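You operate a simulated robot arm through the tools that you are given. There is no shell and no other tool. Be economical: measure what you need, move in short steps, check, and stop when the job is done.

The job below is to be done with a simulated robot arm. You get a single attempt, and the scene is never put back.

Task
Fetch the bead bar and set it on the white large diffuser.

Only the result counts: the job must be done as asked and must still hold three seconds after the hand-in. Knocking over, shifting, dropping, spilling or breaking anything else fails it.

Robot
A 7-joint arm with a two-finger parallel gripper, fixed in place. Base frame: the origin is at the foot of the arm, x ahead of it, y to its left, z up; the work surface is at about z = 880. Units: mm, degrees, N and s.
With the tool pointing down near the work surface it reaches from about 240 to 680 mm from the base axis. Its first joint turns from -66.0 to 66.0 degrees. Payload 2.4 kg.
The tool frame sits at the grasp point between the pads (the TCP): z along the fingers, y along the line on which they close. The tips reach 30 mm beyond it. The gripper opens to 94 mm. The fingers are 28 mm wide and 10 mm thick; the gripper's body (50 by 96 mm) begins 55 mm behind the TCP.
Orientation is told as [roll, pitch, yaw] about the base's x, y, z axes, in that order, counted from this pose: with the fingers straight down and closing along the base's y, the tool's x points along the base's -x, its y along +y and its z along -z.

Tools
- The arm moves only by the tool nudge_tool. Its argument "commands" is a list of rows, each an object of numbers (a shift or turn left out is 0, a gripper value left out holds the last): "dx", "dy", "dz": the shift along the tool's x, y, z in units of 300 mm (1.0 is 300 mm); "ax", "ay", "az": the turn, a rotation vector about the tool's x, y, z in units of 180 degrees (1.0 is 180 degrees); "hand": the gripper command, from -1 (shut) to 1 (fully open), values between in proportion. In form: [{"dx": .., "dy": .., "dz": .., "ax": .., "ay": .., "az": .., "hand": ..}, ...]. A call has 1 to 12 rows; each row is the pose to reach, as a shift and turn from the pose commanded when the call began, along the tool's axes at that moment. A call with a number of a shift or a turn outside -1 to 1 is refused whole. Rows are played at 5 a second. More than 50 mm and 8.6 degrees between two rows, or a gripper value outside its range, and nothing of the call is played. Where a pose cannot be reached the arm comes as near as it can. A force on the tool above 40 N (or 10 N above the force at the start of the call, whichever is more), or a blocked arm, ends the call early, and 0.2 s more pass. The fingers move at their own pace (about 153 mm/s each) and stop on an object; they squeeze with about 28 N. The grip force told is the motor's: it shows also when the fingers shut on nothing. Time passes only in rows, and 0.2 s behind the last, so rows that repeat a pose let the fingers close. The reply holds the time, the measured pose of the TCP, the force on the tool along the base axes, the opening and the grip force, in the units named above and with some noise.
- Cameras (640 x 400 px; columns grow to the right, rows downward): "scene" is fixed at [47.1, 497.2, 1433.4]; the picture's right is [-0.55, -0.84, 0.00], its down [-0.56, 0.37, -0.74] and it looks along [0.62, -0.40, -0.67] (base axes); focal length 294 px, centre (320, 200). "wrist" rides on the gripper at [-37, 0, -58] in the tool frame; the picture's right is [0.00, -1.00, 0.00], its down [0.97, 0.00, -0.24] and it looks along [0.24, 0.00, 0.97] (tool axes); focal length 218 px, centre (320, 200).
- capture(camera): a new picture of that camera. It takes no simulated time.
- locate(camera, pixels): for up to 12 pixels [column, row] of the newest picture of that camera ("zoom" is the newest enlarged one), the place [x, y, z] in the base frame of the surface seen there, good to about 2 mm. It takes no simulated time.
- enlarge(camera, box): a new picture of the part [left, top, right, bottom] of that camera's present view, enlarged. It takes no simulated time.
- close_job(): hands the job in; it is judged then, once.

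Work in short steps. Measure before you move; look again where a grasp or a placing could have gone wrong, and mend it. You have 60 turns and 22 pictures in all, those below and enlarged ones among them. Open the gripper and draw the arm clear of the work before you hand the job in, unless the task says otherwise; then end with one line.

The tools are called after ">>>" by a JSON object that holds its "method" and its "body". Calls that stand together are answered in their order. nudge_tool: Moves the arm, as the interface text tells. Its arguments: {"type":"object","properties":{"commands":{"type":"array","items":{"type":"object","properties":{"dx":{"type":"number"},"dy":{"type":"number"},"dz":{"type":"number"},"ax":{"type":"number"},"ay":{"type":"number"},"az":{"type":"number"},"hand":{"type":"number"}}}}},"required":["commands"]} The other tools are called the same way: capture (camera) takes a picture; locate (camera, pixels) gives the place of the surface under pixels of a picture; enlarge (camera, box) takes an enlarged picture of a part of a camera's view; close_job () hands the job in.

At the start:

```text
clock: 0.0
eef_pos: [386.1, 29.1, 1171.5]
orientation: [0.1, 0.0, -0.1]
wrist_force: [0.3, 0.2, 0.5]
opening: 94.0
grasp_force: 0.1
```

scene: 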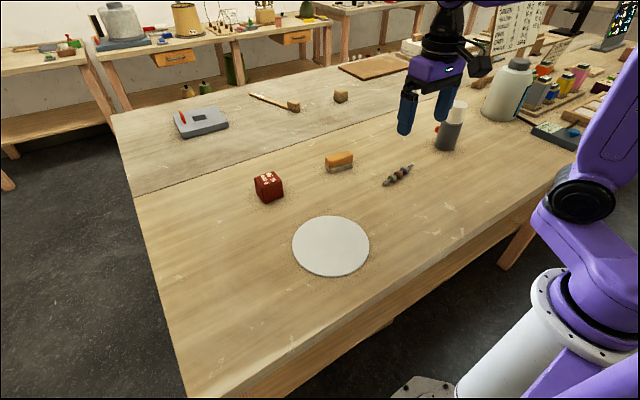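
wrist: 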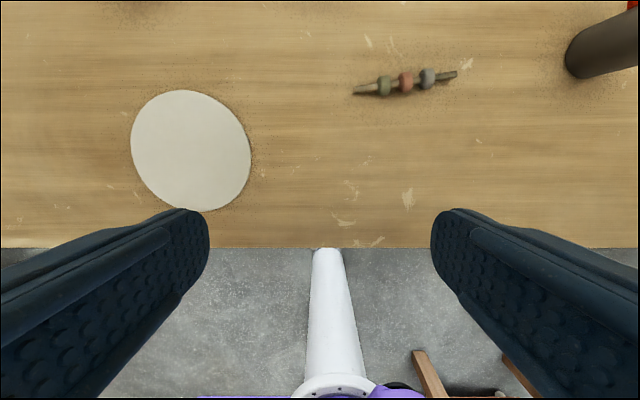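

The bead bar shows at about (405,82) in the wrist view and (398,176) in the scene view; the white disc is at (190,150) in the wrist view. I'll enlarge the bar and measure both.

>>> {"method": "enlarge", "body": {"camera": "wrist", "box": [340, 50, 480, 120]}}

>>> {"method": "locate", "body": {"camera": "wrist", "pixels": [[355, 93], [384, 86], [405, 82], [427, 78], [456, 73], [190, 150], [132, 145], [250, 155], [185, 91], [200, 210], [405, 110], [395, 84]]}}

```text
4.57 times, centred on (410, 85) of wrist
```

zoom: 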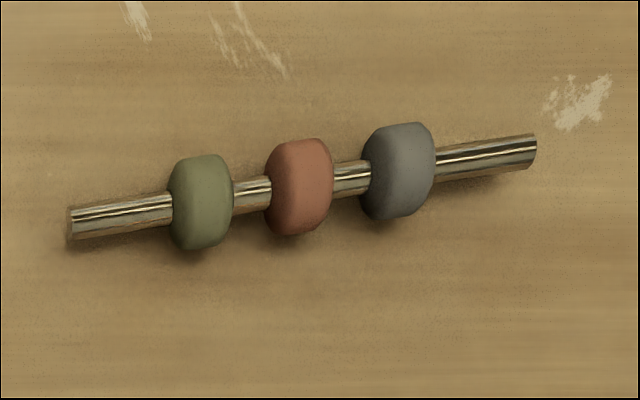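

```text
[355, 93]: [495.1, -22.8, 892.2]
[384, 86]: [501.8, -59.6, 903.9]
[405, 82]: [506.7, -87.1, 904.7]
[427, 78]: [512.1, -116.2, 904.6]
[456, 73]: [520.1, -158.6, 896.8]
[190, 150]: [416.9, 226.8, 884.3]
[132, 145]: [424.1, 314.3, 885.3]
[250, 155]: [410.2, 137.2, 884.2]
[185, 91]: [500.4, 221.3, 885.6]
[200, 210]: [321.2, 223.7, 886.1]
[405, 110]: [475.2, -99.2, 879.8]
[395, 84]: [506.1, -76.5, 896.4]
```

The bar's red centre bead is at about (507,-87), axis z≈892, with the rod running about 10° off the y axis. The disc centre is near (411,226), top z≈885. I'll move above the bead and turn 79.6° so the fingers close across the bar.

>>> {"method": "nudge_tool", "body": {"commands": [{"dx": -0.0403, "dy": -0.039, "dz": 0.0572, "az": 0.0442, "hand": 1}, {"dx": -0.0806, "dy": -0.078, "dz": 0.1143, "az": 0.0884}, {"dx": -0.1209, "dy": -0.117, "dz": 0.1715, "az": 0.1327}, {"dx": -0.1612, "dy": -0.156, "dz": 0.2287, "az": 0.1769}, {"dx": -0.2015, "dy": -0.195, "dz": 0.2858, "az": 0.2211}, {"dx": -0.2418, "dy": -0.234, "dz": 0.343, "az": 0.2653}, {"dx": -0.2821, "dy": -0.273, "dz": 0.4, "az": 0.3095}, {"dx": -0.3224, "dy": -0.312, "dz": 0.4574, "az": 0.3538}, {"dx": -0.3627, "dy": -0.351, "dz": 0.5145, "az": 0.398}, {"dx": -0.403, "dy": -0.39, "dz": 0.5717, "az": 0.4422}, {"dx": -0.403, "dy": -0.39, "dz": 0.5717, "az": 0.4422}]}}

>>> {"method": "capture", "body": {"camera": "wrist"}}

>>> {"method": "capture", "body": {"camera": "scene"}}

```text
clock: 2.4
eef_pos: [507.5, -87.4, 998.0]
orientation: [0.0, -0.1, -79.7]
wrist_force: [0.2, -0.5, -0.7]
opening: 94.1
grasp_force: 0.1
```

```text
18 pictures are left
```

wrist: 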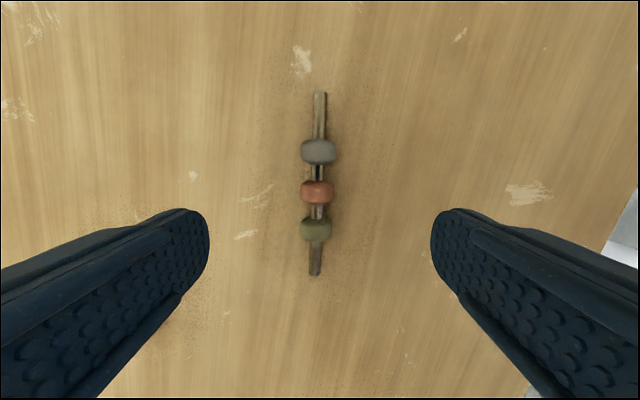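

```text
17 pictures are left
```

scene: 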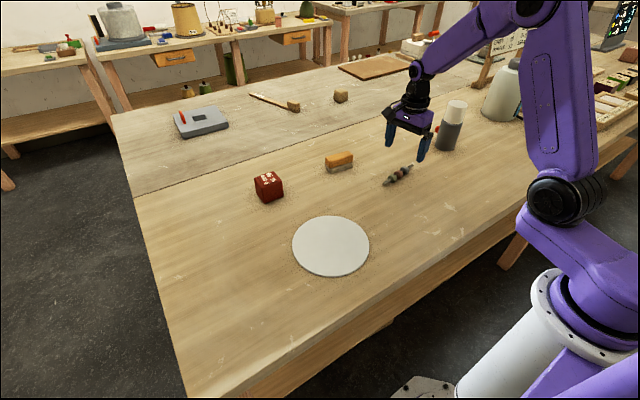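

The bar now runs vertically in the wrist view, red bead at (317,191), nearly centred. I'll measure it again and check what stands nearby.

>>> {"method": "locate", "body": {"camera": "wrist", "pixels": [[320, 95], [318, 150], [317, 190], [316, 228], [315, 272], [302, 191], [332, 191]]}}

>>> {"method": "locate", "body": {"camera": "scene", "pixels": [[447, 135], [340, 160], [269, 186], [331, 245], [293, 244], [369, 247], [331, 216], [331, 275]]}}

```text
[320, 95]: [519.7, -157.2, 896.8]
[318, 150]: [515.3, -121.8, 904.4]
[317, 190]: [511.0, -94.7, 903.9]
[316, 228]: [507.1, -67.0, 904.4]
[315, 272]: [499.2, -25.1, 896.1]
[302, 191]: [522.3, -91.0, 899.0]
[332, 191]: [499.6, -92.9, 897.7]
```

```text
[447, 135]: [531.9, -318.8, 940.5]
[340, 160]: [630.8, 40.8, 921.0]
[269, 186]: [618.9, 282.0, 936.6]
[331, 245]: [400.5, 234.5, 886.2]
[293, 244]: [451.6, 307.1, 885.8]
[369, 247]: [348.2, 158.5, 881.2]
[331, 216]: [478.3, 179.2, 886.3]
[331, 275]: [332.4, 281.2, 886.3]
```

The red bead is centred at about (510.5,-92), and other objects are well clear: the cylinder at y≈-319 and the orange block at x≈630. I'll make the small centring correction and descend to TCP z≈914.

>>> {"method": "nudge_tool", "body": {"commands": [{"dx": -0.0169, "dy": 0.0071, "dz": 0.07, "az": 0.007, "hand": 1}, {"dx": -0.0169, "dy": 0.0071, "dz": 0.14, "az": 0.007}, {"dx": -0.0169, "dy": 0.0071, "dz": 0.2, "az": 0.007}, {"dx": -0.0169, "dy": 0.0071, "dz": 0.25, "az": 0.007}, {"dx": -0.0169, "dy": 0.0071, "dz": 0.28, "az": 0.007}, {"dx": -0.0169, "dy": 0.0071, "dz": 0.28, "az": 0.007}]}}

>>> {"method": "capture", "body": {"camera": "wrist"}}

```text
clock: 3.8
eef_pos: [510.4, -93.4, 915.3]
orientation: [0.0, 0.0, -80.8]
wrist_force: [0.9, 0.4, -0.3]
opening: 94.1
grasp_force: 0.0
```

```text
16 pictures are left
```

wrist: 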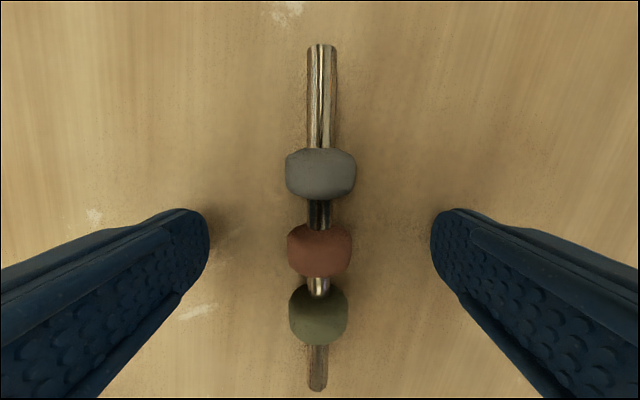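

The red bead sits between the fingers at (319,250), about 3 mm off along the bar, and the force is near zero. I'll lower 2 mm, shift 3 mm and close.

>>> {"method": "nudge_tool", "body": {"commands": [{"dx": 0.009, "dz": 0.006, "hand": 1}, {"dx": 0.009, "dz": 0.006, "hand": 0}, {"dx": 0.009, "dz": 0.006, "hand": -0.3}, {"dx": 0.009, "dz": 0.006, "hand": -1}, {"dx": 0.009, "dz": 0.006, "hand": -1}, {"dx": 0.009, "dz": 0.006, "hand": -1}]}}

>>> {"method": "capture", "body": {"camera": "wrist"}}

```text
clock: 5.2
eef_pos: [509.8, -90.2, 913.8]
orientation: [0.0, 0.0, -80.8]
wrist_force: [0.0, -0.5, 0.4]
opening: 24.0
grasp_force: 27.7
```

```text
15 pictures are left
```

wrist: 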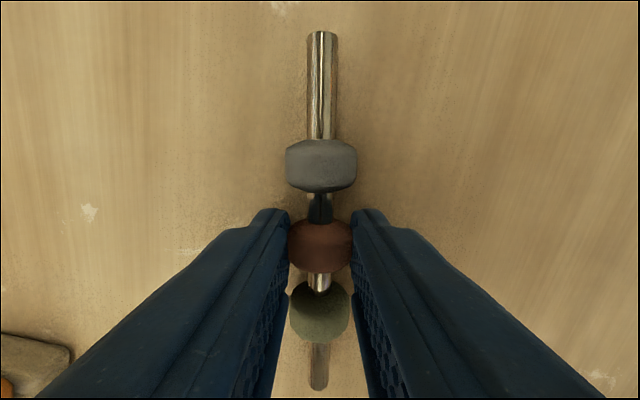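

The gripper holds the red bead with opening 24 mm and grip 27.7 N. I'll lift 80 mm and check the bar stays level.

>>> {"method": "nudge_tool", "body": {"commands": [{"dz": -0.03, "hand": -1}, {"dz": -0.08}, {"dz": -0.14}, {"dz": -0.2}, {"dz": -0.267}, {"dz": -0.267}]}}

>>> {"method": "capture", "body": {"camera": "wrist"}}

>>> {"method": "enlarge", "body": {"camera": "scene", "box": [340, 100, 480, 200]}}

```text
clock: 6.6
eef_pos: [510.6, -90.7, 994.8]
orientation: [0.0, 0.1, -80.9]
wrist_force: [0.6, -0.3, -0.8]
opening: 24.2
grasp_force: 27.6
```

```text
14 pictures are left
```

wrist: 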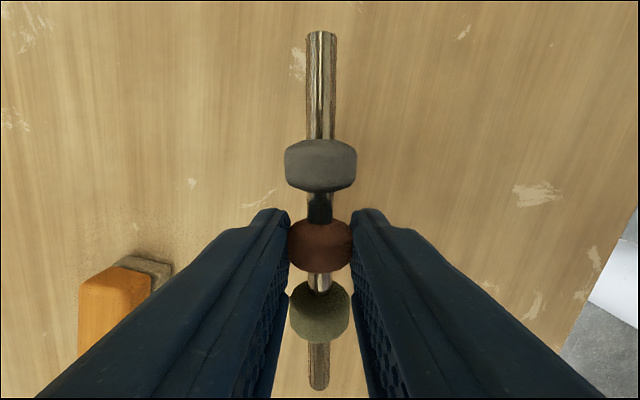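

```text
4.00 times, centred on (410, 150) of scene
```

zoom: 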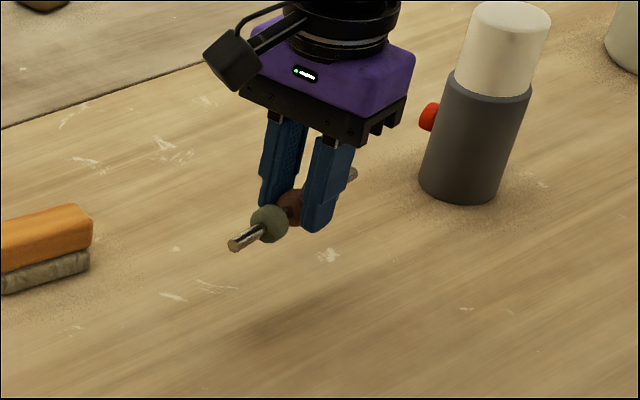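

The bar is held level. The disc centre is about (409,228), so I need about 331 mm along tool x and -50 mm along tool y, which I'll do at this height in two calls.

>>> {"method": "nudge_tool", "body": {"commands": [{"dx": 0.07, "dy": -0.0145, "hand": -1}, {"dx": 0.16, "dy": -0.033}, {"dx": 0.26, "dy": -0.053}, {"dx": 0.36, "dy": -0.073}, {"dx": 0.46, "dy": -0.093}, {"dx": 0.56, "dy": -0.113}, {"dx": 0.66, "dy": -0.133}, {"dx": 0.75, "dy": -0.15}, {"dx": 0.83, "dy": -0.16}, {"dx": 0.9, "dy": -0.166}, {"dx": 0.9, "dy": -0.166}]}}

>>> {"method": "nudge_tool", "body": {"commands": [{"dx": 0.06}, {"dx": 0.13}, {"dx": 0.18}, {"dx": 0.202}, {"dx": 0.202}]}}

>>> {"method": "capture", "body": {"camera": "wrist"}}

>>> {"method": "capture", "body": {"camera": "scene"}}

```text
clock: 9.0
eef_pos: [417.5, 169.3, 993.1]
orientation: [0.0, 0.0, -80.9]
wrist_force: [0.1, 0.3, -1.0]
opening: 24.2
grasp_force: 28.5
```

```text
clock: 10.2
eef_pos: [408.9, 228.8, 993.4]
orientation: [0.1, 0.1, -80.8]
wrist_force: [-0.5, 0.6, -0.6]
opening: 24.2
grasp_force: 28.3
```

```text
12 pictures are left
```

wrist: 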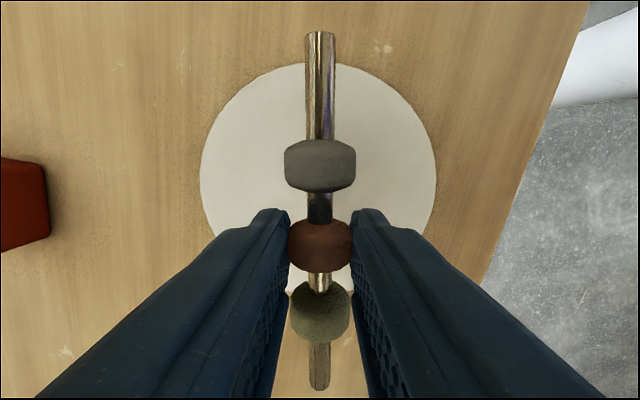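

```text
11 pictures are left
```

scene: 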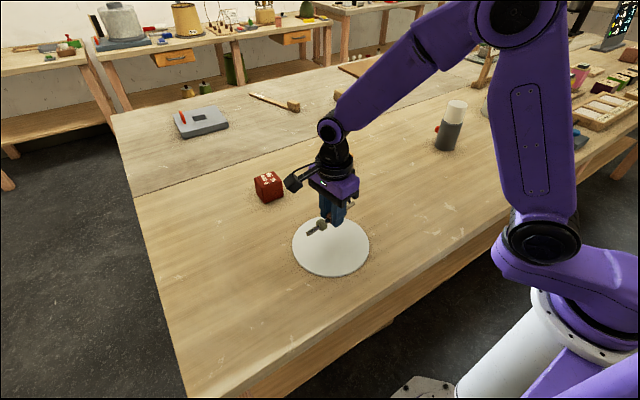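

The disc is seen below the bar with its edges at (201,177), (436,177) and (318,64). I'll measure those to confirm the centring.

>>> {"method": "locate", "body": {"camera": "wrist", "pixels": [[203, 177], [434, 177], [280, 69], [360, 69], [225, 110], [412, 110], [210, 225], [428, 225], [290, 288], [350, 288]]}}

```text
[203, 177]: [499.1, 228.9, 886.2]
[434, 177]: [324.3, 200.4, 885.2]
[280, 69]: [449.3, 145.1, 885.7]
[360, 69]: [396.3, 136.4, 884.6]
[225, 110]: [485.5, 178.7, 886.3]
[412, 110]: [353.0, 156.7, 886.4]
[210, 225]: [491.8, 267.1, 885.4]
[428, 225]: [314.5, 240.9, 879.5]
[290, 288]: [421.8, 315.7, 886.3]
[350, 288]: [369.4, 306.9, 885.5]
```

The disc centre comes out at about (409,226.5), radius ~89 and top z≈886, so the bar is centred. Gripped at TCP 913.8 on the table, contact should come near 919.8, so I'll descend to about 921 and read the force.

>>> {"method": "nudge_tool", "body": {"commands": [{"dx": -0.004, "dz": 0.06, "hand": -1}, {"dx": -0.004, "dz": 0.13}, {"dx": -0.004, "dz": 0.19}, {"dx": -0.004, "dz": 0.22}, {"dx": -0.004, "dz": 0.235}, {"dx": -0.004, "dz": 0.241}, {"dx": -0.004, "dz": 0.241}]}}

```text
clock: 11.8
eef_pos: [409.6, 227.9, 922.7]
orientation: [0.0, 0.0, -81.0]
wrist_force: [0.9, 1.2, 0.0]
opening: 24.0
grasp_force: 27.6
```

The reading is TCP z 922.7 with no contact force yet. I'll ease down in sub-millimetre rows.

>>> {"method": "nudge_tool", "body": {"commands": [{"dz": 0.003}, {"dz": 0.005}, {"dz": 0.007}, {"dz": 0.007}]}}

```text
clock: 12.8
eef_pos: [408.6, 228.3, 920.1]
orientation: [0.1, 0.0, -81.0]
wrist_force: [-3.0, -1.3, 12.9]
opening: 23.8
grasp_force: 28.0
```

A 12.9 N upward force shows the bar has touched the disc. I'll ease up slightly and open slowly.

>>> {"method": "nudge_tool", "body": {"commands": [{"dz": -0.0015, "hand": -1}, {"dz": -0.002, "hand": -0.55}, {"dz": -0.002, "hand": -0.47}, {"dz": -0.002, "hand": -0.44}, {"dz": -0.002, "hand": -0.38}, {"dz": -0.002, "hand": -0.3}, {"dz": -0.002, "hand": -0.15}, {"dz": -0.002, "hand": 0}, {"dz": -0.002, "hand": 0}]}}

>>> {"method": "capture", "body": {"camera": "wrist"}}

```text
clock: 14.8
eef_pos: [408.2, 226.5, 918.9]
orientation: [0.0, 0.0, -80.9]
wrist_force: [0.1, 0.3, -0.6]
opening: 47.0
grasp_force: 0.0
```

```text
10 pictures are left
```

wrist: 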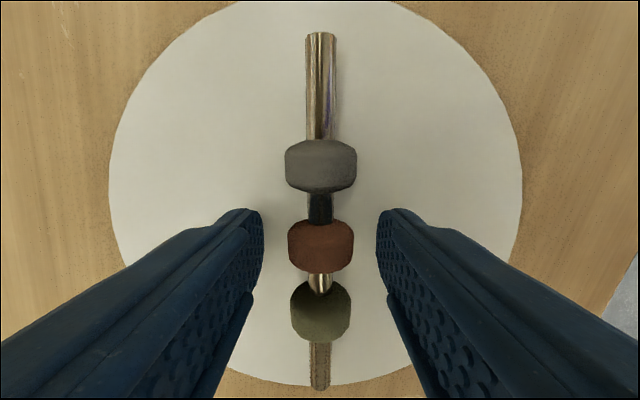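

The bar has been released and rests on the disc between the fingers, red bead at (320,246), without rolling. I'll lift straight up and let it settle.

>>> {"method": "nudge_tool", "body": {"commands": [{"dz": -0.02, "hand": 0}, {"dz": -0.06}, {"dz": -0.12}, {"dz": -0.2}, {"dz": -0.3}, {"dz": -0.42}, {"dz": -0.54}, {"dz": -0.6, "hand": 1}, {"dz": -0.6}, {"dz": -0.6}, {"dz": -0.6}, {"dz": -0.6}]}}

>>> {"method": "capture", "body": {"camera": "wrist"}}

>>> {"method": "capture", "body": {"camera": "scene"}}

```text
clock: 17.4
eef_pos: [409.2, 226.8, 1100.1]
orientation: [-0.1, 0.0, -80.9]
wrist_force: [-0.4, 0.1, 0.7]
opening: 93.8
grasp_force: 0.1
```

```text
9 pictures are left
```

wrist: 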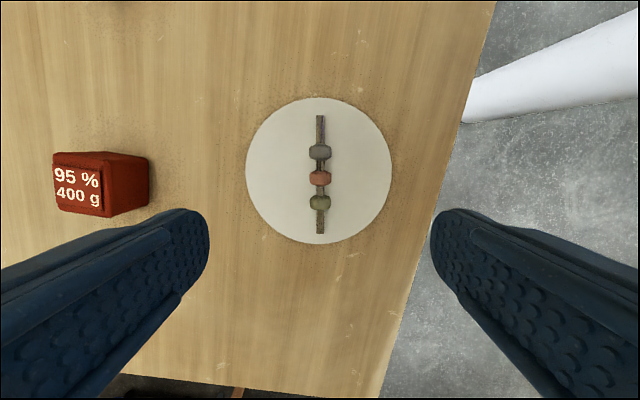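

```text
8 pictures are left
```

scene: 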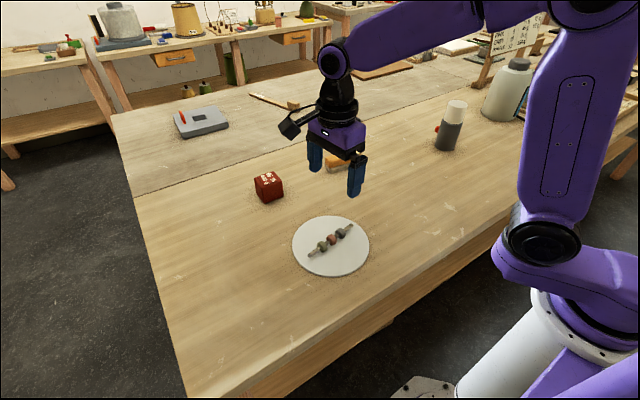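

The bar lies still and centred on the disc at (320,175) in the wrist view, and the disc and other objects are where they were. The arm is clear, so I'm handing in.

>>> {"method": "close_job", "body": {}}

```text
The job is handed in.
```

The bead bar is resting centred on the white large diffuser, the gripper is open and clear above it, and the job is handed in.
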